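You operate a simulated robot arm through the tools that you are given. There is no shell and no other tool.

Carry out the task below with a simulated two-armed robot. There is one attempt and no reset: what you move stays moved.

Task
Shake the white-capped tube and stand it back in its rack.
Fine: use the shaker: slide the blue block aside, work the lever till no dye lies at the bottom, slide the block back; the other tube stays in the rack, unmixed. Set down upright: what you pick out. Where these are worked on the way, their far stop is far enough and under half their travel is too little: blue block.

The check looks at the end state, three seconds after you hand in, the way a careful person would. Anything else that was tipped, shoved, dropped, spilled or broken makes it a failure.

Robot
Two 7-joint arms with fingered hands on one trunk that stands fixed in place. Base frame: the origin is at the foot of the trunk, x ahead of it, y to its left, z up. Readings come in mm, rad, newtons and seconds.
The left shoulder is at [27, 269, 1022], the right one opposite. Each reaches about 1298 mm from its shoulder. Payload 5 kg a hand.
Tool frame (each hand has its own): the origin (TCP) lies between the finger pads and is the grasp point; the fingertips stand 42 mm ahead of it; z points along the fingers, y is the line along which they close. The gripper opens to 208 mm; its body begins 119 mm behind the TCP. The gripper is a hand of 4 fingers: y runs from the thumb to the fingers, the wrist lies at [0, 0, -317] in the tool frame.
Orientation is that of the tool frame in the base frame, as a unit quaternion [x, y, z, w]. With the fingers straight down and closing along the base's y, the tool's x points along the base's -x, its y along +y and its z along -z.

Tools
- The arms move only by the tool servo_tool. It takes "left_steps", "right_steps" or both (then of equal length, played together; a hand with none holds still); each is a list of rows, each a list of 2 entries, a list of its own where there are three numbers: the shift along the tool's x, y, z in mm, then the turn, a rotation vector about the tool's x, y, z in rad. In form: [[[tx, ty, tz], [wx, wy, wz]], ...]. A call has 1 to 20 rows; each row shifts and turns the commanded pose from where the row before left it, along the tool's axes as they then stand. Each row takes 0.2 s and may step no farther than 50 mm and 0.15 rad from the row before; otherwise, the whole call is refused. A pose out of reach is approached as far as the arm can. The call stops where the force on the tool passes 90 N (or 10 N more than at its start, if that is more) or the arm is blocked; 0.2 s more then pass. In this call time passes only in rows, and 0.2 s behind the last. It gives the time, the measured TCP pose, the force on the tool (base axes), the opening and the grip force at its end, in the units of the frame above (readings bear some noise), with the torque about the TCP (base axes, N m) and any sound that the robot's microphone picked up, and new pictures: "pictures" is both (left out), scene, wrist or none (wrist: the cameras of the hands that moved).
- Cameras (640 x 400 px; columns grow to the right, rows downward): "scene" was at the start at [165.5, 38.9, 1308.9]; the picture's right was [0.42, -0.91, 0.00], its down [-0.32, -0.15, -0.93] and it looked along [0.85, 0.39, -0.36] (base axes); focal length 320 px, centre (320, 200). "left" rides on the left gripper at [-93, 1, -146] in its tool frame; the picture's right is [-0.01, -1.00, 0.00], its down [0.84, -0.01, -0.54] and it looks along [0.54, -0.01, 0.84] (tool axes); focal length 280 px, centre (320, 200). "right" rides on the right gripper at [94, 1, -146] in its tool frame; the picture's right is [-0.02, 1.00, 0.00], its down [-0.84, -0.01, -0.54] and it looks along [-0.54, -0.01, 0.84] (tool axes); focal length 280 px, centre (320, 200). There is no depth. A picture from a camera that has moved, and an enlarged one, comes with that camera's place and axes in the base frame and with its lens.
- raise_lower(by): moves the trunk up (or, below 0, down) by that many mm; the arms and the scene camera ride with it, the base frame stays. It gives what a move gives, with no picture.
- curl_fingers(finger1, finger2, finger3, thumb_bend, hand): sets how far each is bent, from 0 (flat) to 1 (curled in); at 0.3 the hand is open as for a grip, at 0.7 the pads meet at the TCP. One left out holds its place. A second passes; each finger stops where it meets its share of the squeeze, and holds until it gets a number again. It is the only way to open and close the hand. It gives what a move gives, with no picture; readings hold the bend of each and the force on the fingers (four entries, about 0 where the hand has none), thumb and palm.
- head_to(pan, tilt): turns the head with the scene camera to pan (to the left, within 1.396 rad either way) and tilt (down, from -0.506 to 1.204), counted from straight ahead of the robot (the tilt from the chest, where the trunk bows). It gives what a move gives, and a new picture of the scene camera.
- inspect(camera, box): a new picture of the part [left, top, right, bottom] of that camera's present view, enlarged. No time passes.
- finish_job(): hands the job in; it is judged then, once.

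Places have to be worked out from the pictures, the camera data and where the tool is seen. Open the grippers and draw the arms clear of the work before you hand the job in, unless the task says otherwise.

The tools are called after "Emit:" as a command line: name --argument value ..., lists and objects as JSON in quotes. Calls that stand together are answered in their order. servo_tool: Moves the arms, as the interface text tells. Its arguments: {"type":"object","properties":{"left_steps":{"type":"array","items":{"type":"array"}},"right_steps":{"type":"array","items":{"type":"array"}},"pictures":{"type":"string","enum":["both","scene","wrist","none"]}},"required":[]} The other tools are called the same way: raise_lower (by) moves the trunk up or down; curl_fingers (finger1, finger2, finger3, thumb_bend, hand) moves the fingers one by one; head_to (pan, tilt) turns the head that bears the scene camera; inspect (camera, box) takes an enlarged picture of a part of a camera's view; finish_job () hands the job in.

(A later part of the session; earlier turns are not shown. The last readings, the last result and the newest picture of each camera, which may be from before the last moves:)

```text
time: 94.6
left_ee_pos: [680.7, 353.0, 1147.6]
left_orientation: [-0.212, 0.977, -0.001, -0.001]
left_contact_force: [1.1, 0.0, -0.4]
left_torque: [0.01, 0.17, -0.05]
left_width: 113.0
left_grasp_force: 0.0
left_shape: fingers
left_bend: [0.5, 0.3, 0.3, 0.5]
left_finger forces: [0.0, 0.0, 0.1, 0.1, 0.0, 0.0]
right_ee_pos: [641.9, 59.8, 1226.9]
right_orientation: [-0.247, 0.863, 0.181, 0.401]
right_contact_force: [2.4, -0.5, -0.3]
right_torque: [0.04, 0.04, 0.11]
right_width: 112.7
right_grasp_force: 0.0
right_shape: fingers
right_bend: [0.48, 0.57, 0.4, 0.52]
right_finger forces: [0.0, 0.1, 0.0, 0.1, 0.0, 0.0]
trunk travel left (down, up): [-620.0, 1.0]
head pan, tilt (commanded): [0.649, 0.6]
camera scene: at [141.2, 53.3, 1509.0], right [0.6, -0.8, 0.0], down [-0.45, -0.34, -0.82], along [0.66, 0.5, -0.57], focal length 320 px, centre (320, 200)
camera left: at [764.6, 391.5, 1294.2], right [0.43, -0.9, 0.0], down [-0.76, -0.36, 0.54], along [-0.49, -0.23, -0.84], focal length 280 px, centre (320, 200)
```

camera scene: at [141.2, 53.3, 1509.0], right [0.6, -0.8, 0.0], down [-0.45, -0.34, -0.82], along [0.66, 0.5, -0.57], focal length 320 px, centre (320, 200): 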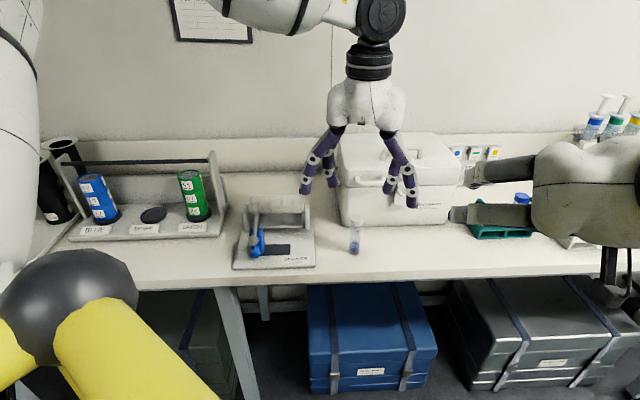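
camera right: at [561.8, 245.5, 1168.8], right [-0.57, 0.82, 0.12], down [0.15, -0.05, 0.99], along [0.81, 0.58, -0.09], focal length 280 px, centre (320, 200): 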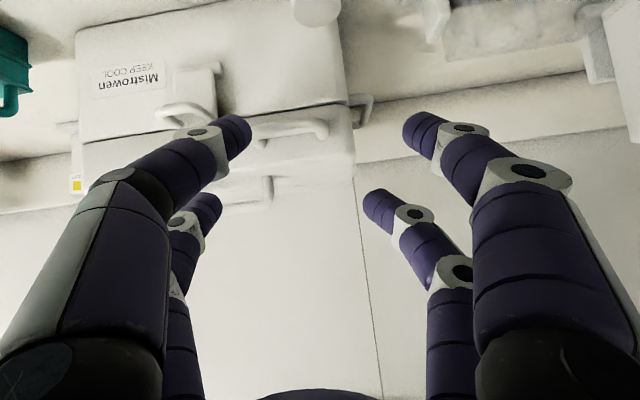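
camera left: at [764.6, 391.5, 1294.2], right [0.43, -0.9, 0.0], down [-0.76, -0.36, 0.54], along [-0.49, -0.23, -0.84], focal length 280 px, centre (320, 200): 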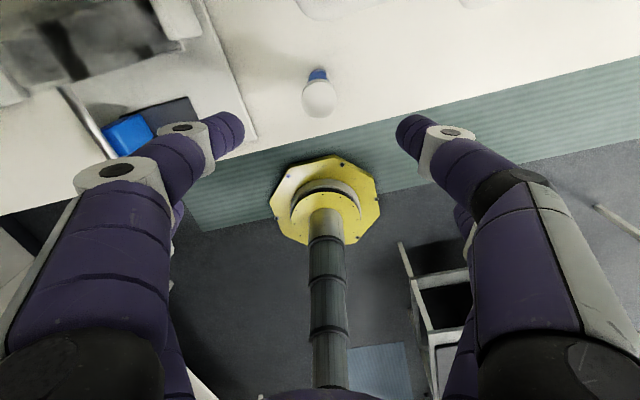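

The left camera puts the tube at about (707, 365), right under the open pair. I descend to grip height just below the cap (TCP z≈1035).

Emit:
servo_tool --left_steps '[[[0, 0, 28], [0, 0, 0]], [[0, 0, 28], [0, 0, 0]], [[0, 0, 28], [0, 0, 0]], [[0, 0, 28], [0, 0, 0]]]' --pictures "both"

Emit:
inspect --camera "left" --box '[180, 60, 460, 230]'

Emit:
inspect --camera "scene" --box '[280, 150, 440, 270]'

```text
time: 95.6
left_ee_pos: [677.8, 353.1, 1039.3]
left_orientation: [-0.211, 0.978, -0.001, 0.0]
left_contact_force: [0.6, 0.8, 1.1]
left_torque: [0.0, -0.01, -0.01]
left_width: 113.0
left_grasp_force: 0.2
left_shape: fingers
left_bend: [0.5, 0.3, 0.3, 0.5]
left_finger forces: [0.0, 0.0, 0.0, 0.0, 0.0, 0.1]
right_ee_pos: [641.2, 60.8, 1229.6]
right_orientation: [-0.248, 0.863, 0.181, 0.402]
right_contact_force: [-0.8, 0.6, -0.4]
right_torque: [-0.01, 0.01, -0.01]
right_width: 112.5
right_grasp_force: 0.1
right_shape: fingers
right_bend: [0.48, 0.57, 0.4, 0.52]
right_finger forces: [0.0, 0.0, 0.0, 0.0, 0.1, 0.0]
trunk travel left (down, up): [-620.0, 1.0]
head pan, tilt (commanded): [0.649, 0.6]
camera scene: at [139.2, 53.4, 1509.5], right [0.6, -0.8, 0.0], down [-0.45, -0.34, -0.83], along [0.66, 0.5, -0.56], focal length 320 px, centre (320, 200)
camera left: at [762.8, 392.6, 1185.0], right [0.43, -0.9, 0.0], down [-0.76, -0.36, 0.54], along [-0.49, -0.23, -0.84], focal length 280 px, centre (320, 200)
```

scene: 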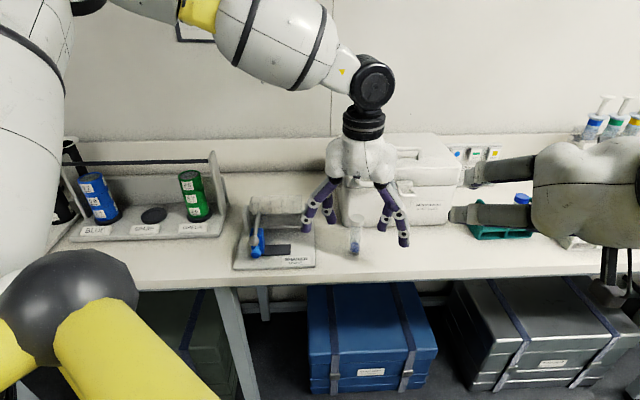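
left: 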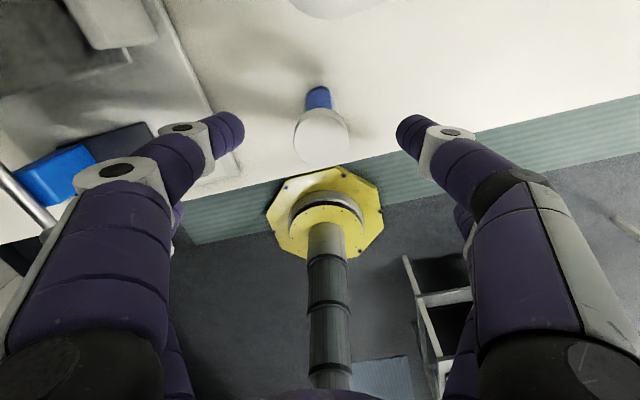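

```text
2.29 times, centred on (320, 145) of left
camera zoom: at [762.8, 392.6, 1185.0], right [0.43, -0.9, 0.0], down [-0.76, -0.36, 0.54], along [-0.49, -0.23, -0.84], focal length 641 px, centre (320, 326)
```

zoom: 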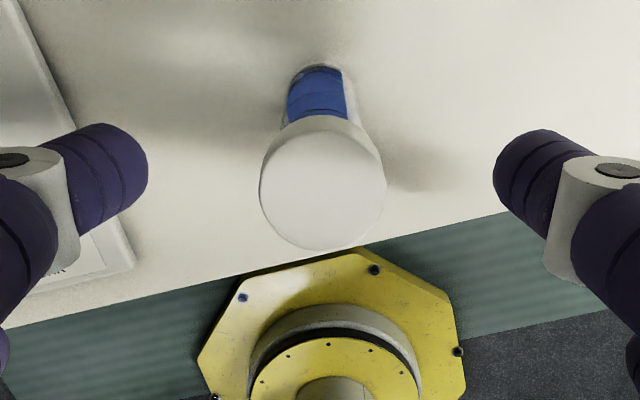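

```text
3.33 times, centred on (360, 210) of scene
camera zoom: at [139.2, 53.4, 1509.5], right [0.6, -0.8, 0.0], down [-0.45, -0.34, -0.83], along [0.66, 0.5, -0.56], focal length 1066 px, centre (187, 167)
```

zoom: 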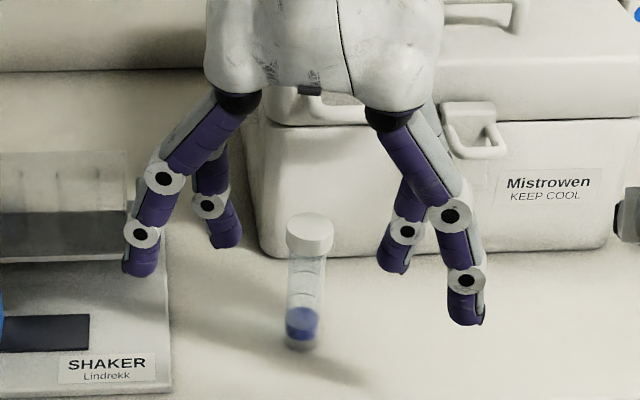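

Cap centre is within 3 mm of the pinch line. I adjust 2.5 mm, lower 4 mm, and close finger1/thumb in stages.

Emit:
servo_tool --left_steps '[[[-2.5, -1, 4], [0, 0, 0]]]' --pictures "none"

Emit:
curl_fingers --hand "left" --finger1 0.63 --thumb_bend 0.63

Emit:
inspect --camera "left" --box '[180, 60, 460, 230]'

```text
time: 96.0
left_ee_pos: [680.8, 352.8, 1033.8]
left_orientation: [-0.211, 0.977, 0.0, -0.001]
left_contact_force: [0.2, -0.4, -0.1]
left_torque: [0.0, 0.01, 0.01]
left_width: 113.1
left_grasp_force: 0.0
left_shape: fingers
left_bend: [0.5, 0.3, 0.3, 0.5]
left_finger forces: [0.0, 0.0, 0.0, 0.1, 0.0, 0.0]
right_ee_pos: [640.6, 61.3, 1228.2]
right_orientation: [-0.249, 0.862, 0.182, 0.402]
right_contact_force: [-0.5, -0.8, 0.0]
right_torque: [0.0, 0.0, 0.0]
right_width: 112.3
right_grasp_force: 0.1
right_shape: fingers
right_bend: [0.48, 0.57, 0.4, 0.52]
right_finger forces: [0.0, 0.0, 0.1, 0.0, 0.0, 0.1]
trunk travel left (down, up): [-620.0, 1.0]
head pan, tilt (commanded): [0.649, 0.6]
```

```text
time: 97.0
left_ee_pos: [679.7, 353.7, 1034.5]
left_orientation: [-0.212, 0.977, 0.0, 0.0]
left_contact_force: [0.3, 0.8, 0.1]
left_torque: [-0.01, -0.01, 0.01]
left_width: 45.4
left_grasp_force: 0.0
left_shape: fingers
left_bend: [0.63, 0.3, 0.3, 0.63]
left_finger forces: [0.1, 0.0, 0.1, 0.0, 0.0, 0.1]
right_ee_pos: [640.0, 61.0, 1229.6]
right_orientation: [-0.248, 0.863, 0.181, 0.402]
right_contact_force: [-0.1, 0.0, -0.5]
right_torque: [-0.01, 0.01, 0.02]
right_width: 112.6
right_grasp_force: 0.1
right_shape: fingers
right_bend: [0.48, 0.57, 0.4, 0.52]
right_finger forces: [0.0, 0.0, 0.0, 0.0, 0.0, 0.0]
trunk travel left (down, up): [-620.0, 1.0]
head pan, tilt (commanded): [0.649, 0.6]
```

```text
2.29 times, centred on (320, 145) of left
camera zoom: at [765.6, 392.5, 1180.8], right [0.43, -0.9, 0.0], down [-0.76, -0.36, 0.54], along [-0.49, -0.23, -0.84], focal length 641 px, centre (320, 326)
```

zoom: 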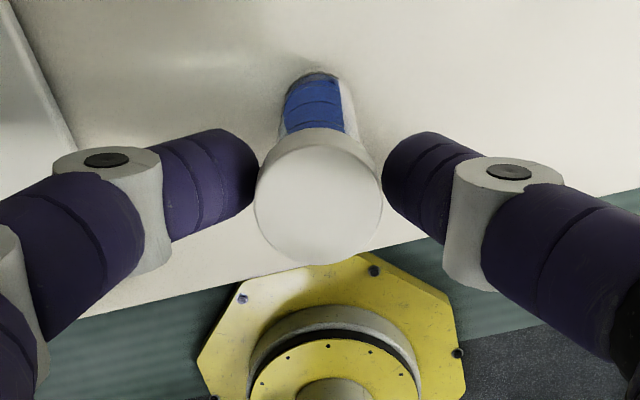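

Fingers are evenly placed on both sides under the cap's rim. I squeeze.

Emit:
curl_fingers --hand "left" --finger1 0.72 --thumb_bend 0.72

Emit:
inspect --camera "left" --box '[180, 60, 460, 230]'

Emit:
inspect --camera "scene" --box '[280, 150, 440, 270]'

```text
time: 98.0
left_ee_pos: [681.1, 353.7, 1034.5]
left_orientation: [-0.211, 0.977, 0.0, 0.001]
left_contact_force: [1.3, -0.2, -0.3]
left_torque: [-0.02, 0.03, -0.04]
left_width: 38.8
left_grasp_force: 9.0
left_shape: fingers
left_bend: [0.6, 0.3, 0.3, 0.69]
left_finger forces: [10.0, 0.0, 0.0, 0.1, 9.3, 0.0]
right_ee_pos: [642.3, 60.9, 1229.0]
right_orientation: [-0.248, 0.863, 0.181, 0.402]
right_contact_force: [0.6, 0.0, -0.3]
right_torque: [0.0, -0.02, 0.0]
right_width: 112.7
right_grasp_force: 0.1
right_shape: fingers
right_bend: [0.48, 0.57, 0.4, 0.52]
right_finger forces: [0.0, 0.0, 0.1, 0.0, 0.0, 0.0]
trunk travel left (down, up): [-620.0, 1.0]
head pan, tilt (commanded): [0.649, 0.6]
```

```text
2.29 times, centred on (320, 145) of left
camera zoom: at [765.6, 392.6, 1180.7], right [0.43, -0.9, 0.0], down [-0.76, -0.36, 0.54], along [-0.49, -0.23, -0.84], focal length 641 px, centre (320, 326)
```

zoom: 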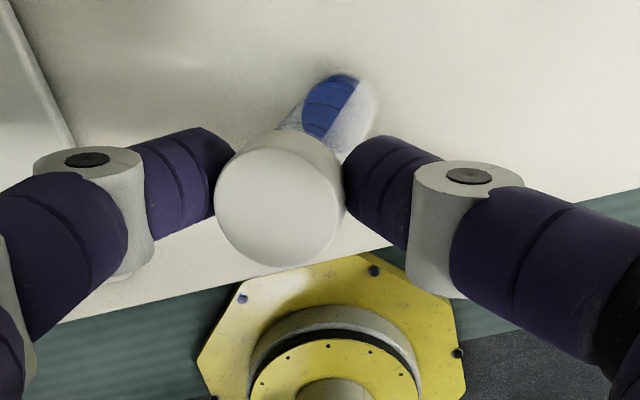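

```text
3.33 times, centred on (360, 210) of scene
camera zoom: at [139.4, 53.4, 1509.5], right [0.6, -0.8, 0.0], down [-0.45, -0.34, -0.83], along [0.66, 0.5, -0.56], focal length 1066 px, centre (187, 167)
```

zoom: 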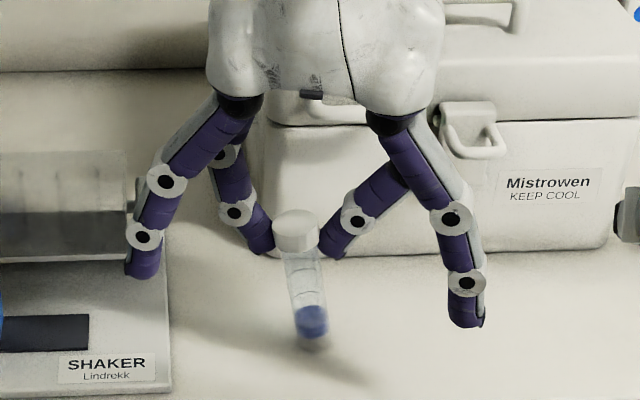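

Gripped at about 10 N, but the stiffer thumb has leaned the tube ~11°. I lift it 40 mm and roll the hand to bring it upright.

Emit:
servo_tool --left_steps '[[[0, 0, -10], [0, 0, 0]], [[0, 0, -15], [0, 0, 0]], [[0, 0, -15], [0, 0, 0]], [[0, 0, 0], [-0.1, 0, 0]], [[0, 0, 0], [-0.1, 0, 0]]]' --pictures "both"

Emit:
inspect --camera "scene" --box '[280, 140, 440, 260]'

Emit:
inspect --camera "left" --box '[180, 60, 460, 230]'

```text
time: 99.2
left_ee_pos: [681.4, 354.2, 1074.1]
left_orientation: [-0.211, 0.972, 0.097, -0.021]
left_contact_force: [-0.5, -0.2, -0.2]
left_torque: [0.0, 0.05, 0.03]
left_width: 39.0
left_grasp_force: 9.1
left_shape: fingers
left_bend: [0.6, 0.3, 0.3, 0.69]
left_finger forces: [10.1, 0.0, 0.0, 0.0, 9.2, 0.1]
right_ee_pos: [640.8, 60.9, 1227.4]
right_orientation: [-0.248, 0.863, 0.181, 0.402]
right_contact_force: [0.7, 0.3, -0.3]
right_torque: [-0.01, 0.01, 0.04]
right_width: 112.7
right_grasp_force: 0.0
right_shape: fingers
right_bend: [0.48, 0.57, 0.4, 0.52]
right_finger forces: [0.0, 0.0, 0.0, 0.0, 0.0, 0.0]
trunk travel left (down, up): [-620.0, 1.0]
head pan, tilt (commanded): [0.649, 0.6]
camera scene: at [139.7, 53.4, 1509.4], right [0.6, -0.8, 0.0], down [-0.45, -0.34, -0.82], along [0.66, 0.5, -0.57], focal length 320 px, centre (320, 200)
camera left: at [777.9, 366.2, 1217.8], right [0.42, -0.89, -0.2], down [-0.72, -0.46, 0.53], along [-0.56, -0.08, -0.83], focal length 280 px, centre (320, 200)
```

scene: 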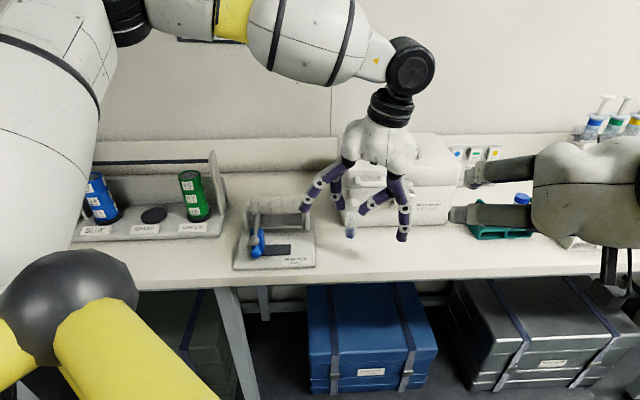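
left: 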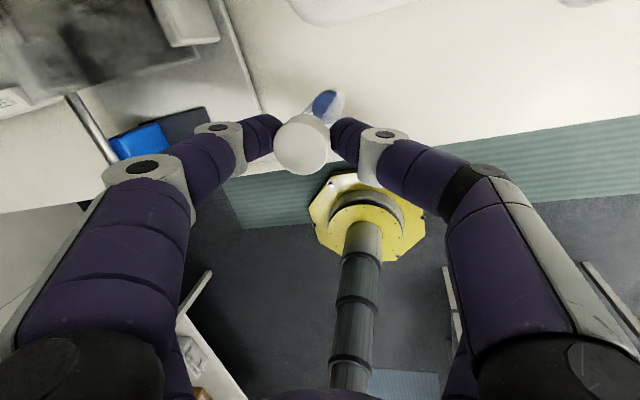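

```text
3.33 times, centred on (360, 200) of scene
camera zoom: at [139.7, 53.4, 1509.4], right [0.6, -0.8, 0.0], down [-0.45, -0.34, -0.82], along [0.66, 0.5, -0.57], focal length 1066 px, centre (187, 200)
```

zoom: 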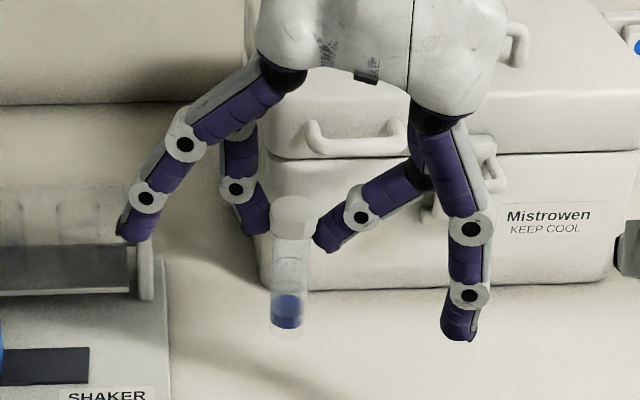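

```text
2.29 times, centred on (320, 145) of left
camera zoom: at [777.9, 366.2, 1217.8], right [0.42, -0.89, -0.2], down [-0.72, -0.46, 0.53], along [-0.56, -0.08, -0.83], focal length 641 px, centre (320, 326)
```

zoom: 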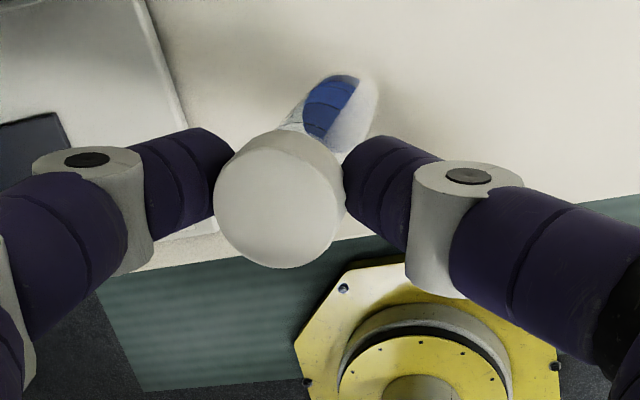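

The tube hangs upright (within ~2°), axis near (699, 375), bottom at z≈945. I raise it 80 mm and carry it to above hole B of the cradle (671, 570).

Emit:
servo_tool --left_steps '[[[0, 7.9, -39.2], [0, 0, 0]], [[0, 7.9, -39.2], [0, 0, 0]], [[-11.4, 37.2, 7.5], [0, 0, 0]], [[-11.4, 37.2, 7.5], [0, 0, 0]], [[-11.4, 37.2, 7.5], [0, 0, 0]], [[-11.4, 37.2, 7.5], [0, 0, 0]], [[-11.4, 37.2, 7.5], [0, 0, 0]]]' --pictures "both"

Emit:
inspect --camera "left" --box '[180, 30, 460, 200]'

Emit:
inspect --camera "scene" --box '[220, 120, 360, 250]'

```text
time: 100.8
left_ee_pos: [654.1, 550.9, 1153.8]
left_orientation: [-0.211, 0.972, 0.097, -0.021]
left_contact_force: [-0.4, 0.4, -1.3]
left_torque: [-0.13, -0.03, 0.0]
left_width: 38.9
left_grasp_force: 9.6
left_shape: fingers
left_bend: [0.6, 0.3, 0.3, 0.69]
left_finger forces: [10.0, 0.1, 0.0, 0.1, 9.1, 0.0]
right_ee_pos: [639.4, 61.1, 1229.5]
right_orientation: [-0.248, 0.863, 0.18, 0.403]
right_contact_force: [-1.1, 1.4, -0.1]
right_torque: [-0.1, -0.02, -0.07]
right_width: 112.7
right_grasp_force: 0.0
right_shape: fingers
right_bend: [0.48, 0.57, 0.4, 0.52]
right_finger forces: [0.1, 0.0, 0.1, 0.0, 0.0, 0.0]
trunk travel left (down, up): [-620.0, 1.0]
head pan, tilt (commanded): [0.649, 0.6]
camera scene: at [138.8, 54.6, 1509.5], right [0.61, -0.8, 0.0], down [-0.45, -0.34, -0.82], along [0.66, 0.5, -0.57], focal length 320 px, centre (320, 200)
camera left: at [751.1, 564.4, 1298.0], right [0.42, -0.89, -0.2], down [-0.72, -0.46, 0.53], along [-0.56, -0.08, -0.83], focal length 280 px, centre (320, 200)
```

scene: 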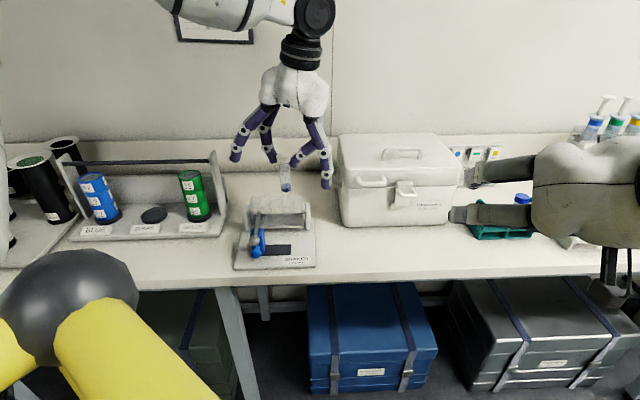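
left: 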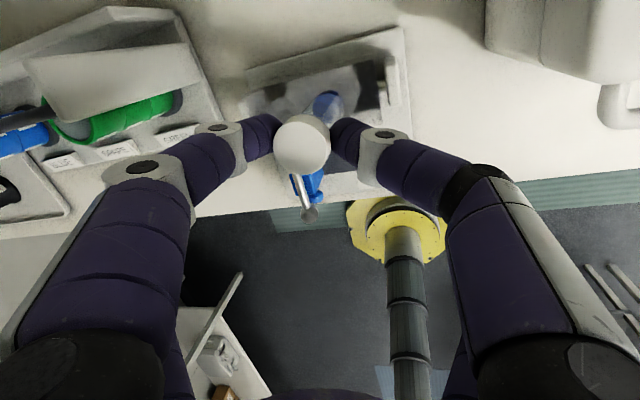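

```text
2.29 times, centred on (320, 115) of left
camera zoom: at [751.1, 564.4, 1298.0], right [0.42, -0.89, -0.2], down [-0.72, -0.46, 0.53], along [-0.56, -0.08, -0.83], focal length 641 px, centre (320, 394)
```

zoom: 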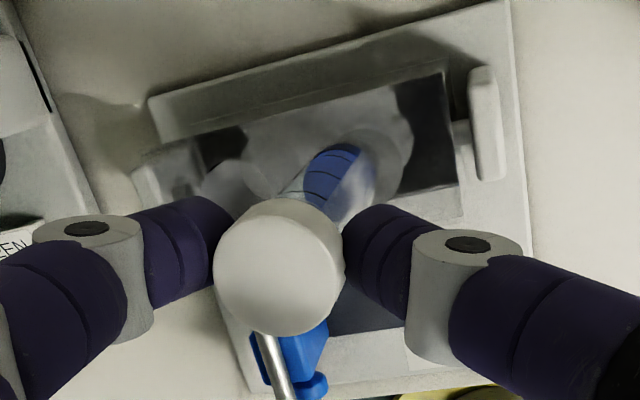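

```text
3.08 times, centred on (290, 185) of scene
camera zoom: at [138.8, 54.6, 1509.5], right [0.61, -0.8, 0.0], down [-0.45, -0.34, -0.82], along [0.66, 0.5, -0.57], focal length 984 px, centre (412, 246)
```

zoom: 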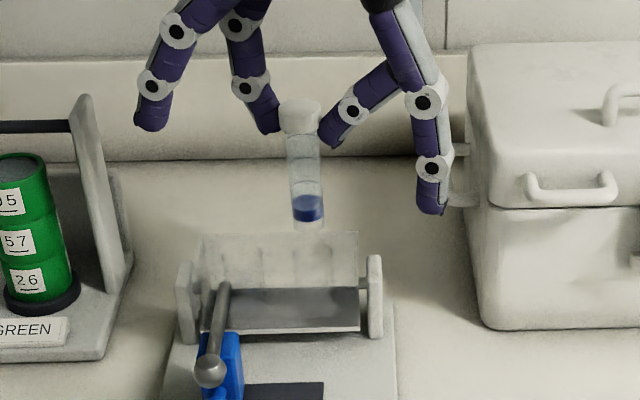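

The tube is above hole B; alignment seems within about 5 mm. I lower 15 mm, so its bottom is just above the cradle top, and inspect closely.

Emit:
servo_tool --left_steps '[[[0, -1.5, 7.3], [0, 0, 0]], [[0, -1.5, 7.3], [0, 0, 0]]]' --pictures "none"

Emit:
inspect --camera "left" --box '[260, 50, 400, 140]'

Emit:
inspect --camera "scene" --box '[240, 150, 330, 230]'

```text
time: 101.4
left_ee_pos: [654.9, 548.1, 1138.5]
left_orientation: [-0.209, 0.973, 0.098, -0.021]
left_contact_force: [0.2, -1.2, -0.4]
left_torque: [0.03, 0.07, -0.02]
left_width: 38.6
left_grasp_force: 9.7
left_shape: fingers
left_bend: [0.6, 0.3, 0.3, 0.69]
left_finger forces: [10.1, 0.0, 0.0, 0.0, 9.1, 0.0]
right_ee_pos: [641.3, 59.1, 1227.8]
right_orientation: [-0.247, 0.863, 0.181, 0.403]
right_contact_force: [0.3, -1.0, -1.1]
right_torque: [0.03, -0.03, 0.02]
right_width: 112.5
right_grasp_force: 0.1
right_shape: fingers
right_bend: [0.48, 0.57, 0.4, 0.52]
right_finger forces: [0.0, 0.0, 0.0, 0.1, 0.0, 0.1]
trunk travel left (down, up): [-620.0, 1.0]
head pan, tilt (commanded): [0.649, 0.6]
```

```text
4.44 times, centred on (330, 95) of left
camera zoom: at [751.8, 561.8, 1283.0], right [0.42, -0.89, -0.2], down [-0.72, -0.46, 0.53], along [-0.56, -0.08, -0.83], focal length 1246 px, centre (276, 667)
```

zoom: 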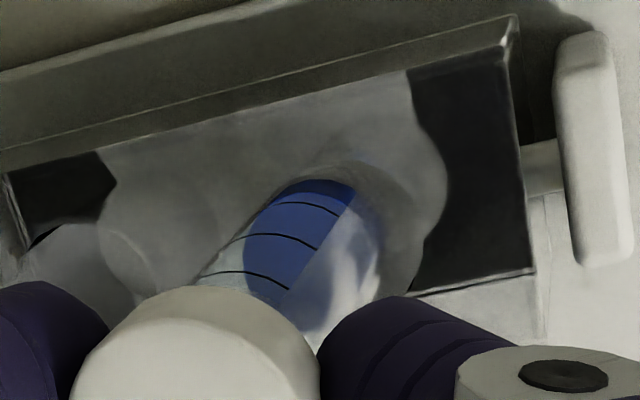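

```text
5.00 times, centred on (285, 190) of scene
camera zoom: at [139.6, 52.8, 1509.5], right [0.6, -0.8, 0.0], down [-0.45, -0.34, -0.83], along [0.66, 0.5, -0.56], focal length 1600 px, centre (495, 250)
```

zoom: 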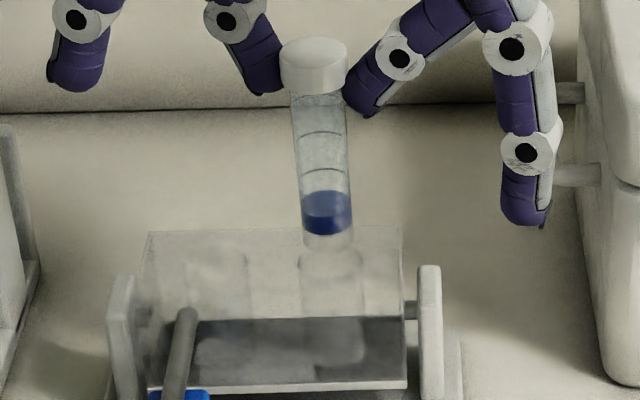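

Seen from the scene camera the tube is centred on hole B's column to within ~2 mm. I lower in small steps, watching the force.

Emit:
servo_tool --left_steps '[[[0, -1.2, 5.9], [0, 0, 0]], [[0, -1.2, 5.9], [0, 0, 0]]]' --pictures "none"

Emit:
servo_tool --left_steps '[[[0, -0.8, 3.9], [0, 0, 0]]]' --pictures "none"

Emit:
inspect --camera "scene" --box '[240, 150, 330, 230]'

```text
time: 102.0
left_ee_pos: [655.5, 548.8, 1126.5]
left_orientation: [-0.21, 0.973, 0.098, -0.021]
left_contact_force: [-0.6, 0.2, 0.7]
left_torque: [-0.06, -0.02, 0.01]
left_width: 38.5
left_grasp_force: 9.6
left_shape: fingers
left_bend: [0.6, 0.3, 0.3, 0.69]
left_finger forces: [10.0, 0.1, 0.1, 0.0, 9.1, 0.0]
right_ee_pos: [641.1, 60.8, 1227.9]
right_orientation: [-0.249, 0.862, 0.182, 0.402]
right_contact_force: [0.2, 0.4, 0.1]
right_torque: [0.0, -0.03, -0.02]
right_width: 112.7
right_grasp_force: 0.1
right_shape: fingers
right_bend: [0.48, 0.57, 0.4, 0.52]
right_finger forces: [0.1, 0.0, 0.1, 0.0, 0.0, 0.1]
trunk travel left (down, up): [-620.0, 1.0]
head pan, tilt (commanded): [0.649, 0.6]
```

```text
time: 102.4
left_ee_pos: [654.7, 550.4, 1123.2]
left_orientation: [-0.21, 0.973, 0.097, -0.022]
left_contact_force: [-0.6, 0.9, -0.7]
left_torque: [-0.03, 0.02, 0.01]
left_width: 38.8
left_grasp_force: 10.0
left_shape: fingers
left_bend: [0.6, 0.3, 0.3, 0.69]
left_finger forces: [10.0, 0.1, 0.1, 0.1, 9.1, 0.0]
right_ee_pos: [641.1, 59.8, 1229.2]
right_orientation: [-0.248, 0.863, 0.181, 0.402]
right_contact_force: [0.6, -0.5, -0.4]
right_torque: [-0.03, 0.04, -0.04]
right_width: 112.6
right_grasp_force: 0.1
right_shape: fingers
right_bend: [0.48, 0.57, 0.4, 0.52]
right_finger forces: [0.1, 0.0, 0.1, 0.0, 0.0, 0.1]
trunk travel left (down, up): [-620.0, 1.0]
head pan, tilt (commanded): [0.649, 0.6]
```

```text
5.00 times, centred on (285, 190) of scene
camera zoom: at [139.5, 53.5, 1509.4], right [0.6, -0.8, 0.0], down [-0.45, -0.34, -0.82], along [0.66, 0.5, -0.57], focal length 1600 px, centre (495, 250)
```

zoom: 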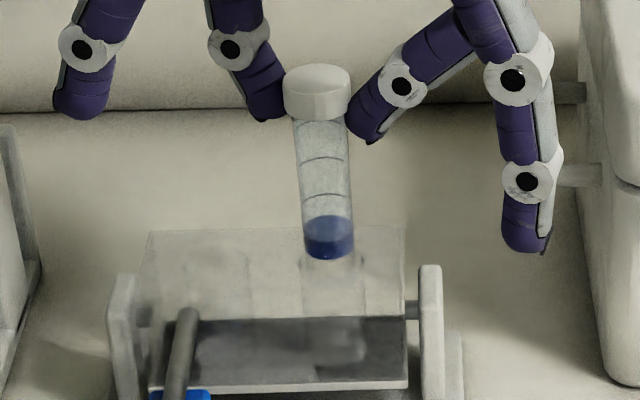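

No contact force and the bottom should now be past the rim. I continue lowering in stages.

Emit:
servo_tool --left_steps '[[[0, -1.2, 5.9], [0, 0, 0]], [[0, -1.2, 5.9], [0, 0, 0]], [[0, -1.2, 5.9], [0, 0, 0]]]' --pictures "none"

Emit:
inspect --camera "scene" --box '[240, 150, 330, 230]'

```text
time: 103.2
left_ee_pos: [654.6, 550.1, 1104.0]
left_orientation: [-0.21, 0.973, 0.097, -0.022]
left_contact_force: [0.2, -0.6, -0.9]
left_torque: [-0.06, 0.02, 0.0]
left_width: 38.8
left_grasp_force: 9.4
left_shape: fingers
left_bend: [0.6, 0.3, 0.3, 0.69]
left_finger forces: [9.8, 0.0, 0.0, 0.0, 9.1, 0.0]
right_ee_pos: [642.0, 60.5, 1229.6]
right_orientation: [-0.248, 0.863, 0.181, 0.401]
right_contact_force: [0.2, -0.1, -0.4]
right_torque: [-0.04, 0.01, 0.02]
right_width: 112.7
right_grasp_force: 0.1
right_shape: fingers
right_bend: [0.48, 0.57, 0.4, 0.52]
right_finger forces: [0.0, 0.0, 0.0, 0.0, 0.1, 0.0]
trunk travel left (down, up): [-620.0, 1.0]
head pan, tilt (commanded): [0.649, 0.6]
```

```text
5.00 times, centred on (285, 190) of scene
camera zoom: at [139.6, 53.5, 1509.4], right [0.6, -0.8, 0.0], down [-0.45, -0.34, -0.82], along [0.66, 0.5, -0.57], focal length 1600 px, centre (495, 250)
```

zoom: 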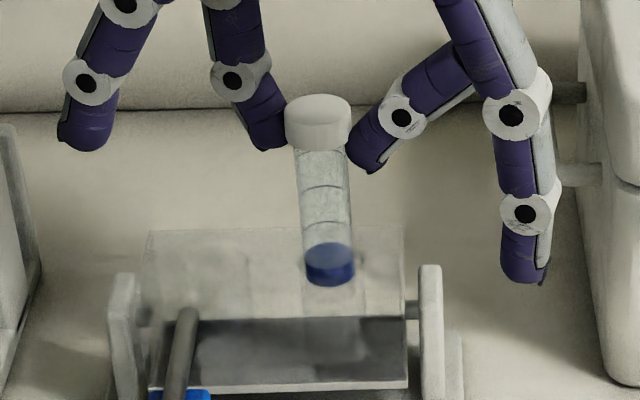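

Still free; it is sliding down inside the socket. I continue 24 mm and then step finely to the floor.

Emit:
servo_tool --left_steps '[[[0, -1.2, 5.9], [0, 0, 0]], [[0, -1.2, 5.9], [0, 0, 0]], [[0, -1.2, 5.9], [0, 0, 0]], [[0, -1.2, 5.9], [0, 0, 0]]]' --pictures "none"

Emit:
servo_tool --left_steps '[[[0, -0.8, 3.9], [0, 0, 0]]]' --pictures "none"

Emit:
inspect --camera "scene" --box '[240, 150, 330, 230]'

```text
time: 104.2
left_ee_pos: [655.1, 549.6, 1080.4]
left_orientation: [-0.211, 0.972, 0.096, -0.021]
left_contact_force: [0.1, 0.1, -0.8]
left_torque: [-0.03, 0.03, -0.01]
left_width: 38.8
left_grasp_force: 9.4
left_shape: fingers
left_bend: [0.6, 0.3, 0.3, 0.69]
left_finger forces: [9.9, 0.0, 0.0, 0.0, 9.1, 0.1]
right_ee_pos: [641.2, 61.3, 1228.4]
right_orientation: [-0.248, 0.862, 0.181, 0.402]
right_contact_force: [0.0, 0.7, -0.1]
right_torque: [0.02, 0.0, -0.02]
right_width: 112.6
right_grasp_force: 0.1
right_shape: fingers
right_bend: [0.48, 0.57, 0.4, 0.52]
right_finger forces: [0.0, 0.0, 0.0, 0.1, 0.0, 0.1]
trunk travel left (down, up): [-620.0, 1.0]
head pan, tilt (commanded): [0.649, 0.6]
```

```text
time: 104.6
left_ee_pos: [652.2, 549.4, 1075.7]
left_orientation: [-0.211, 0.972, 0.098, -0.021]
left_contact_force: [-0.9, -0.6, -1.0]
left_torque: [-0.03, 0.04, 0.01]
left_width: 38.6
left_grasp_force: 9.0
left_shape: fingers
left_bend: [0.6, 0.3, 0.3, 0.69]
left_finger forces: [9.8, 0.0, 0.0, 0.0, 9.1, 0.0]
right_ee_pos: [640.7, 60.7, 1228.7]
right_orientation: [-0.249, 0.863, 0.182, 0.401]
right_contact_force: [-0.1, 0.2, 0.5]
right_torque: [0.02, -0.02, 0.02]
right_width: 112.7
right_grasp_force: 0.0
right_shape: fingers
right_bend: [0.48, 0.57, 0.4, 0.52]
right_finger forces: [0.1, 0.0, 0.0, 0.1, 0.0, 0.0]
trunk travel left (down, up): [-620.0, 1.0]
head pan, tilt (commanded): [0.649, 0.6]
```

```text
5.00 times, centred on (285, 190) of scene
camera zoom: at [139.5, 53.4, 1509.4], right [0.6, -0.8, 0.0], down [-0.45, -0.34, -0.82], along [0.66, 0.5, -0.57], focal length 1600 px, centre (495, 250)
```

zoom: 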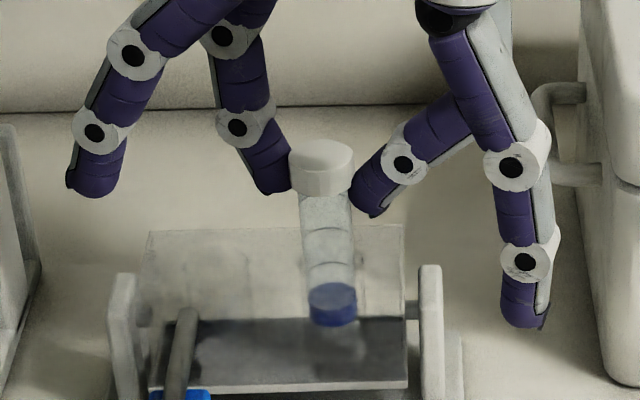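

Nearly down; now 3 mm steps until the floor is felt.

Emit:
servo_tool --left_steps '[[[0, -0.6, 2.9], [0, 0, 0]]]' --pictures "none"

Emit:
servo_tool --left_steps '[[[0, -0.6, 2.9], [0, 0, 0]]]' --pictures "none"

Emit:
servo_tool --left_steps '[[[0, -0.6, 2.9], [0, 0, 0]]]' --pictures "none"

```text
time: 105.0
left_ee_pos: [653.6, 548.9, 1073.1]
left_orientation: [-0.21, 0.973, 0.098, -0.021]
left_contact_force: [-0.5, -0.2, -0.9]
left_torque: [-0.03, 0.03, 0.0]
left_width: 38.8
left_grasp_force: 8.9
left_shape: fingers
left_bend: [0.6, 0.3, 0.3, 0.69]
left_finger forces: [10.0, 0.0, 0.0, 0.0, 9.2, 0.0]
right_ee_pos: [640.6, 61.0, 1229.8]
right_orientation: [-0.248, 0.863, 0.181, 0.402]
right_contact_force: [-0.3, 0.4, -0.4]
right_torque: [0.02, 0.01, 0.0]
right_width: 112.6
right_grasp_force: 0.1
right_shape: fingers
right_bend: [0.48, 0.57, 0.4, 0.52]
right_finger forces: [0.0, 0.1, 0.1, 0.0, 0.0, 0.0]
trunk travel left (down, up): [-620.0, 1.0]
head pan, tilt (commanded): [0.649, 0.6]
```

```text
time: 105.4
left_ee_pos: [654.8, 548.6, 1071.3]
left_orientation: [-0.211, 0.972, 0.098, -0.021]
left_contact_force: [0.4, 0.1, -0.8]
left_torque: [-0.04, -0.01, -0.01]
left_width: 39.1
left_grasp_force: 9.6
left_shape: fingers
left_bend: [0.6, 0.3, 0.3, 0.69]
left_finger forces: [9.8, 0.0, 0.1, 0.1, 9.0, 0.1]
right_ee_pos: [641.7, 60.2, 1228.9]
right_orientation: [-0.249, 0.863, 0.182, 0.401]
right_contact_force: [0.4, 0.0, -0.2]
right_torque: [0.01, 0.0, -0.02]
right_width: 112.2
right_grasp_force: 0.0
right_shape: fingers
right_bend: [0.48, 0.57, 0.4, 0.52]
right_finger forces: [0.0, 0.0, 0.1, 0.1, 0.0, 0.0]
trunk travel left (down, up): [-620.0, 1.0]
head pan, tilt (commanded): [0.649, 0.6]
```

```text
time: 105.8
left_ee_pos: [654.7, 548.9, 1068.1]
left_orientation: [-0.211, 0.972, 0.097, -0.021]
left_contact_force: [-0.4, -0.3, -1.3]
left_torque: [-0.04, 0.06, 0.02]
left_width: 38.8
left_grasp_force: 9.0
left_shape: fingers
left_bend: [0.6, 0.3, 0.3, 0.69]
left_finger forces: [9.8, 0.0, 0.0, 0.1, 9.0, 0.0]
right_ee_pos: [640.7, 60.1, 1228.8]
right_orientation: [-0.247, 0.863, 0.181, 0.402]
right_contact_force: [0.4, -0.6, -0.7]
right_torque: [0.0, 0.01, 0.01]
right_width: 112.8
right_grasp_force: 0.3
right_shape: fingers
right_bend: [0.48, 0.57, 0.4, 0.52]
right_finger forces: [0.1, 0.1, 0.0, 0.0, 0.0, 0.0]
trunk travel left (down, up): [-620.0, 1.0]
head pan, tilt (commanded): [0.649, 0.6]
```

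Still free; continuing down in 3 mm steps.

Emit:
servo_tool --left_steps '[[[0, -0.6, 2.9], [0, 0, 0]]]' --pictures "none"

Emit:
servo_tool --left_steps '[[[0, -0.6, 2.9], [0, 0, 0]]]' --pictures "none"

Emit:
inspect --camera "scene" --box '[240, 150, 330, 230]'

Emit:
inspect --camera "left" --box '[180, 30, 460, 200]'

```text
time: 106.2
left_ee_pos: [654.1, 547.8, 1065.4]
left_orientation: [-0.21, 0.973, 0.097, -0.021]
left_contact_force: [0.1, -0.9, 0.6]
left_torque: [0.03, 0.01, -0.02]
left_width: 38.6
left_grasp_force: 9.5
left_shape: fingers
left_bend: [0.6, 0.3, 0.3, 0.69]
left_finger forces: [10.3, 0.1, 0.1, 0.0, 9.2, 0.0]
right_ee_pos: [641.6, 60.6, 1229.7]
right_orientation: [-0.247, 0.863, 0.181, 0.402]
right_contact_force: [0.0, 0.0, 0.6]
right_torque: [0.0, 0.01, -0.03]
right_width: 112.7
right_grasp_force: 0.0
right_shape: fingers
right_bend: [0.48, 0.57, 0.4, 0.52]
right_finger forces: [0.0, 0.1, 0.0, 0.1, 0.0, 0.0]
trunk travel left (down, up): [-620.0, 1.0]
head pan, tilt (commanded): [0.649, 0.6]
```

```text
time: 106.6
left_ee_pos: [655.9, 548.8, 1063.0]
left_orientation: [-0.211, 0.972, 0.098, -0.022]
left_contact_force: [0.4, -0.7, 5.8]
left_torque: [0.15, -0.06, -0.01]
left_width: 36.3
left_grasp_force: 9.4
left_shape: fingers
left_bend: [0.6, 0.3, 0.3, 0.69]
left_finger forces: [8.5, 0.0, 0.1, 0.0, 9.3, 0.0]
right_ee_pos: [640.9, 60.8, 1229.1]
right_orientation: [-0.248, 0.862, 0.181, 0.403]
right_contact_force: [0.3, -0.1, -0.4]
right_torque: [0.0, 0.03, 0.01]
right_width: 112.4
right_grasp_force: 0.1
right_shape: fingers
right_bend: [0.48, 0.57, 0.4, 0.52]
right_finger forces: [0.0, 0.0, 0.1, 0.1, 0.0, 0.0]
trunk travel left (down, up): [-620.0, 1.0]
head pan, tilt (commanded): [0.649, 0.6]
```

```text
5.00 times, centred on (285, 190) of scene
camera zoom: at [139.3, 53.2, 1509.5], right [0.6, -0.8, 0.0], down [-0.45, -0.34, -0.83], along [0.66, 0.5, -0.56], focal length 1600 px, centre (495, 250)
```

zoom: 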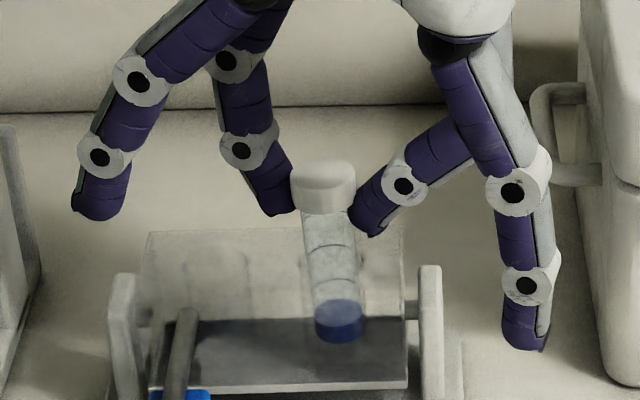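

```text
2.29 times, centred on (320, 115) of left
camera zoom: at [751.7, 561.5, 1206.7], right [0.42, -0.89, -0.2], down [-0.72, -0.46, 0.53], along [-0.56, -0.08, -0.83], focal length 641 px, centre (320, 394)
```

zoom: 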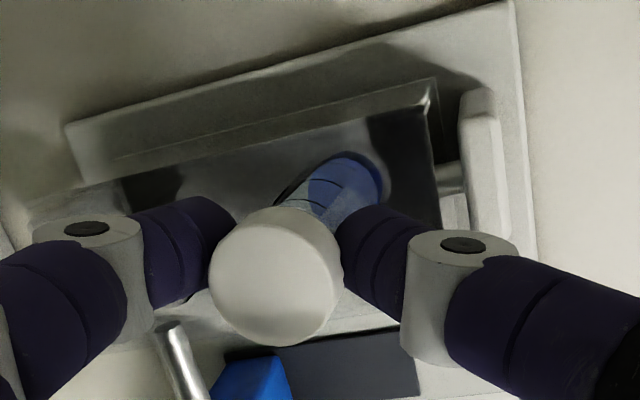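

The floor is felt (6 N) and the tube stands in socket B. I release evenly, open, and look.

Emit:
curl_fingers --hand "left" --finger1 0.57 --thumb_bend 0.65

Emit:
curl_fingers --hand "left" --finger1 0.5 --thumb_bend 0.52

Emit:
inspect --camera "scene" --box '[240, 150, 330, 230]'

```text
time: 107.6
left_ee_pos: [655.0, 548.6, 1062.5]
left_orientation: [-0.209, 0.973, 0.098, -0.021]
left_contact_force: [0.5, 0.1, 0.0]
left_torque: [0.05, 0.02, -0.03]
left_width: 57.5
left_grasp_force: 0.1
left_shape: fingers
left_bend: [0.56, 0.3, 0.3, 0.65]
left_finger forces: [0.1, 0.0, 0.0, 0.0, 0.0, 0.0]
right_ee_pos: [640.5, 62.0, 1228.9]
right_orientation: [-0.247, 0.863, 0.181, 0.403]
right_contact_force: [0.8, 0.0, 1.0]
right_torque: [-0.02, 0.03, 0.0]
right_width: 112.2
right_grasp_force: 0.0
right_shape: fingers
right_bend: [0.48, 0.57, 0.4, 0.52]
right_finger forces: [0.1, 0.0, 0.0, 0.0, 0.1, 0.1]
trunk travel left (down, up): [-620.0, 1.0]
head pan, tilt (commanded): [0.649, 0.6]
```

```text
time: 108.6
left_ee_pos: [654.0, 549.8, 1061.6]
left_orientation: [-0.211, 0.972, 0.098, -0.021]
left_contact_force: [-0.8, 0.6, 1.0]
left_torque: [0.02, 0.01, -0.03]
left_width: 107.2
left_grasp_force: 0.1
left_shape: fingers
left_bend: [0.5, 0.3, 0.3, 0.52]
left_finger forces: [0.0, 0.0, 0.0, 0.1, 0.1, 0.0]
right_ee_pos: [640.4, 59.5, 1229.1]
right_orientation: [-0.247, 0.863, 0.181, 0.402]
right_contact_force: [-0.1, 0.3, -0.8]
right_torque: [-0.05, -0.01, 0.01]
right_width: 112.6
right_grasp_force: 0.0
right_shape: fingers
right_bend: [0.48, 0.57, 0.4, 0.52]
right_finger forces: [0.0, 0.1, 0.0, 0.0, 0.0, 0.0]
trunk travel left (down, up): [-620.0, 1.0]
head pan, tilt (commanded): [0.649, 0.6]
```

```text
5.00 times, centred on (285, 190) of scene
camera zoom: at [139.3, 53.3, 1509.5], right [0.6, -0.8, 0.0], down [-0.45, -0.34, -0.83], along [0.66, 0.5, -0.56], focal length 1600 px, centre (495, 250)
```

zoom: 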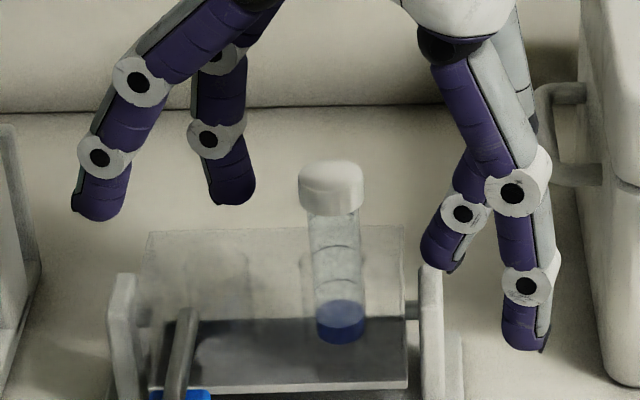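

The tube stands in socket B on its own. I raise the left hand clear, draw it back in front of the table, and move the right arm further back, so that I can lower the trunk for the low work on the block.

Emit:
servo_tool --left_steps '[[[0, 5.9, -29.4], [0, 0, 0]], [[0, 5.9, -29.4], [0, 0, 0]], [[0, 5.9, -29.4], [0, 0, 0]], [[0, 5.9, -29.4], [0, 0, 0]], [[0, 8, -38], [0.1, 0, 0]], [[0, 4, -40], [0.1, 0, 0]], [[40, 0, -15], [0, 0, 0]], [[40, 0, -15], [0, 0, 0]], [[45, 0, 0], [0, 0, 0]], [[45, 0, 0], [0, 0, 0]], [[45, 0, 0], [0, 0, 0]], [[45, 0, 0], [0, 0, 0]]]' --right_steps '[[[15, -10, -30], [0, 0, 0]], [[15, -10, -30], [0, 0, 0]], [[15, -10, -30], [0, 0, 0]], [[15, -10, -30], [0, 0, 0]], [[15, -10, -30], [0, 0, 0]], [[0, -10, -30], [0, 0, 0]], [[0, -10, -30], [0, 0, 0]], [[0, -10, -30], [0, 0, 0]], [[0, -10, 0], [0, 0, 0]], [[0, -10, 0], [0, 0, 0]], [[0, 0, 0], [0, 0, 0]], [[0, 0, 0], [0, 0, 0]]]' --pictures "scene"

```text
time: 111.2
left_ee_pos: [415.5, 441.4, 1293.1]
left_orientation: [-0.212, 0.977, 0.0, 0.0]
left_contact_force: [-1.9, -1.4, -0.3]
left_torque: [0.09, -0.09, 0.03]
left_width: 107.1
left_grasp_force: 0.0
left_shape: fingers
left_bend: [0.5, 0.3, 0.3, 0.52]
left_finger forces: [0.0, 0.0, 0.0, 0.0, 0.0, 0.1]
right_ee_pos: [512.5, -165.8, 1307.0]
right_orientation: [-0.247, 0.863, 0.181, 0.403]
right_contact_force: [-1.3, 0.1, 0.1]
right_torque: [0.05, -0.07, -0.01]
right_width: 112.8
right_grasp_force: 0.2
right_shape: fingers
right_bend: [0.48, 0.57, 0.4, 0.52]
right_finger forces: [0.0, 0.1, 0.0, 0.0, 0.0, 0.0]
trunk travel left (down, up): [-620.0, 1.0]
head pan, tilt (commanded): [0.649, 0.6]
camera scene: at [138.4, 52.7, 1509.7], right [0.6, -0.8, 0.0], down [-0.45, -0.34, -0.83], along [0.66, 0.5, -0.56], focal length 320 px, centre (320, 200)
```

scene: 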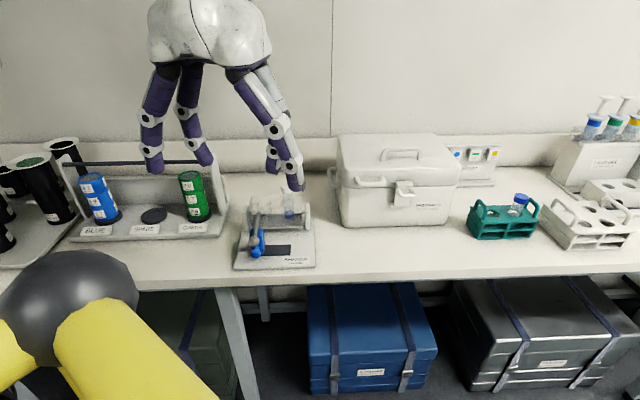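

Both hands are clear. I raise the left hand a bit more, then lower the trunk by 300 mm.

Emit:
servo_tool --left_steps '[[[5, 0, -45], [0, 0, 0]], [[5, 0, -45], [0, 0, 0]], [[5, 0, -45], [0, 0, 0]]]' --right_steps '[[[-20, 0, -30], [0, 0, 0]], [[-20, 0, -30], [0, 0, 0]], [[-20, 0, -30], [0, 0, 0]]]' --pictures "none"

Emit:
raise_lower --by -300

Emit:
head_to --pan 0.85 --tilt 0.45

```text
time: 112.0
left_ee_pos: [401.2, 433.6, 1429.0]
left_orientation: [-0.212, 0.977, 0.0, 0.001]
left_contact_force: [-2.3, -0.9, 1.0]
left_torque: [0.16, -0.33, -0.02]
left_width: 107.1
left_grasp_force: 0.0
left_shape: fingers
left_bend: [0.5, 0.3, 0.3, 0.52]
left_finger forces: [0.1, 0.0, 0.0, 0.1, 0.0, 0.0]
right_ee_pos: [488.6, -196.9, 1409.5]
right_orientation: [-0.248, 0.862, 0.182, 0.403]
right_contact_force: [-2.5, -1.5, -0.6]
right_torque: [0.08, -0.16, -0.06]
right_width: 112.7
right_grasp_force: 0.0
right_shape: fingers
right_bend: [0.48, 0.57, 0.4, 0.52]
right_finger forces: [0.0, 0.1, 0.0, 0.0, 0.0, 0.1]
trunk travel left (down, up): [-620.0, 1.0]
head pan, tilt (commanded): [0.649, 0.6]
```

```text
time: 115.0
left_ee_pos: [404.3, 434.3, 1127.8]
left_orientation: [-0.212, 0.977, 0.0, -0.001]
left_contact_force: [0.4, -1.0, 0.2]
left_torque: [0.01, -0.04, 0.0]
left_width: 107.2
left_grasp_force: 0.0
left_shape: fingers
left_bend: [0.5, 0.3, 0.3, 0.52]
left_finger forces: [0.0, 0.0, 0.0, 0.0, 0.1, 0.0]
right_ee_pos: [491.4, -194.5, 1108.8]
right_orientation: [-0.248, 0.862, 0.182, 0.402]
right_contact_force: [-0.7, -0.2, -0.1]
right_torque: [0.0, -0.01, -0.03]
right_width: 112.8
right_grasp_force: 0.1
right_shape: fingers
right_bend: [0.48, 0.57, 0.4, 0.52]
right_finger forces: [0.1, 0.1, 0.1, 0.1, 0.0, 0.1]
trunk travel left (down, up): [-320.0, 301.0]
head pan, tilt (commanded): [0.649, 0.6]
```

```text
time: 115.7
left_ee_pos: [404.9, 435.3, 1126.1]
left_orientation: [-0.212, 0.977, 0.0, 0.0]
left_contact_force: [0.2, -0.4, 0.6]
left_torque: [-0.01, 0.0, 0.0]
left_width: 107.0
left_grasp_force: 0.1
left_shape: fingers
left_bend: [0.5, 0.3, 0.3, 0.52]
left_finger forces: [0.1, 0.1, 0.1, 0.1, 0.0, 0.1]
right_ee_pos: [491.6, -194.9, 1108.6]
right_orientation: [-0.248, 0.862, 0.181, 0.402]
right_contact_force: [-0.1, 0.3, 0.0]
right_torque: [-0.01, -0.01, 0.01]
right_width: 112.7
right_grasp_force: 0.1
right_shape: fingers
right_bend: [0.48, 0.57, 0.4, 0.52]
right_finger forces: [0.0, 0.0, 0.0, 0.0, 0.0, 0.0]
trunk travel left (down, up): [-320.0, 301.0]
head pan, tilt (commanded): [0.85, 0.45]
camera scene: at [159.4, 68.9, 1217.9], right [0.75, -0.66, 0.0], down [-0.29, -0.33, -0.9], along [0.59, 0.68, -0.44], focal length 320 px, centre (320, 200)
```

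scene: 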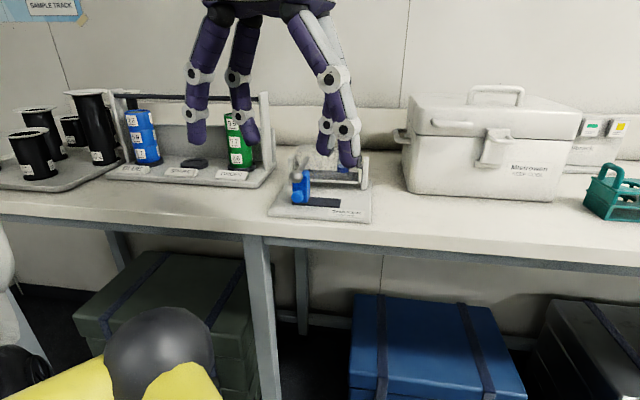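

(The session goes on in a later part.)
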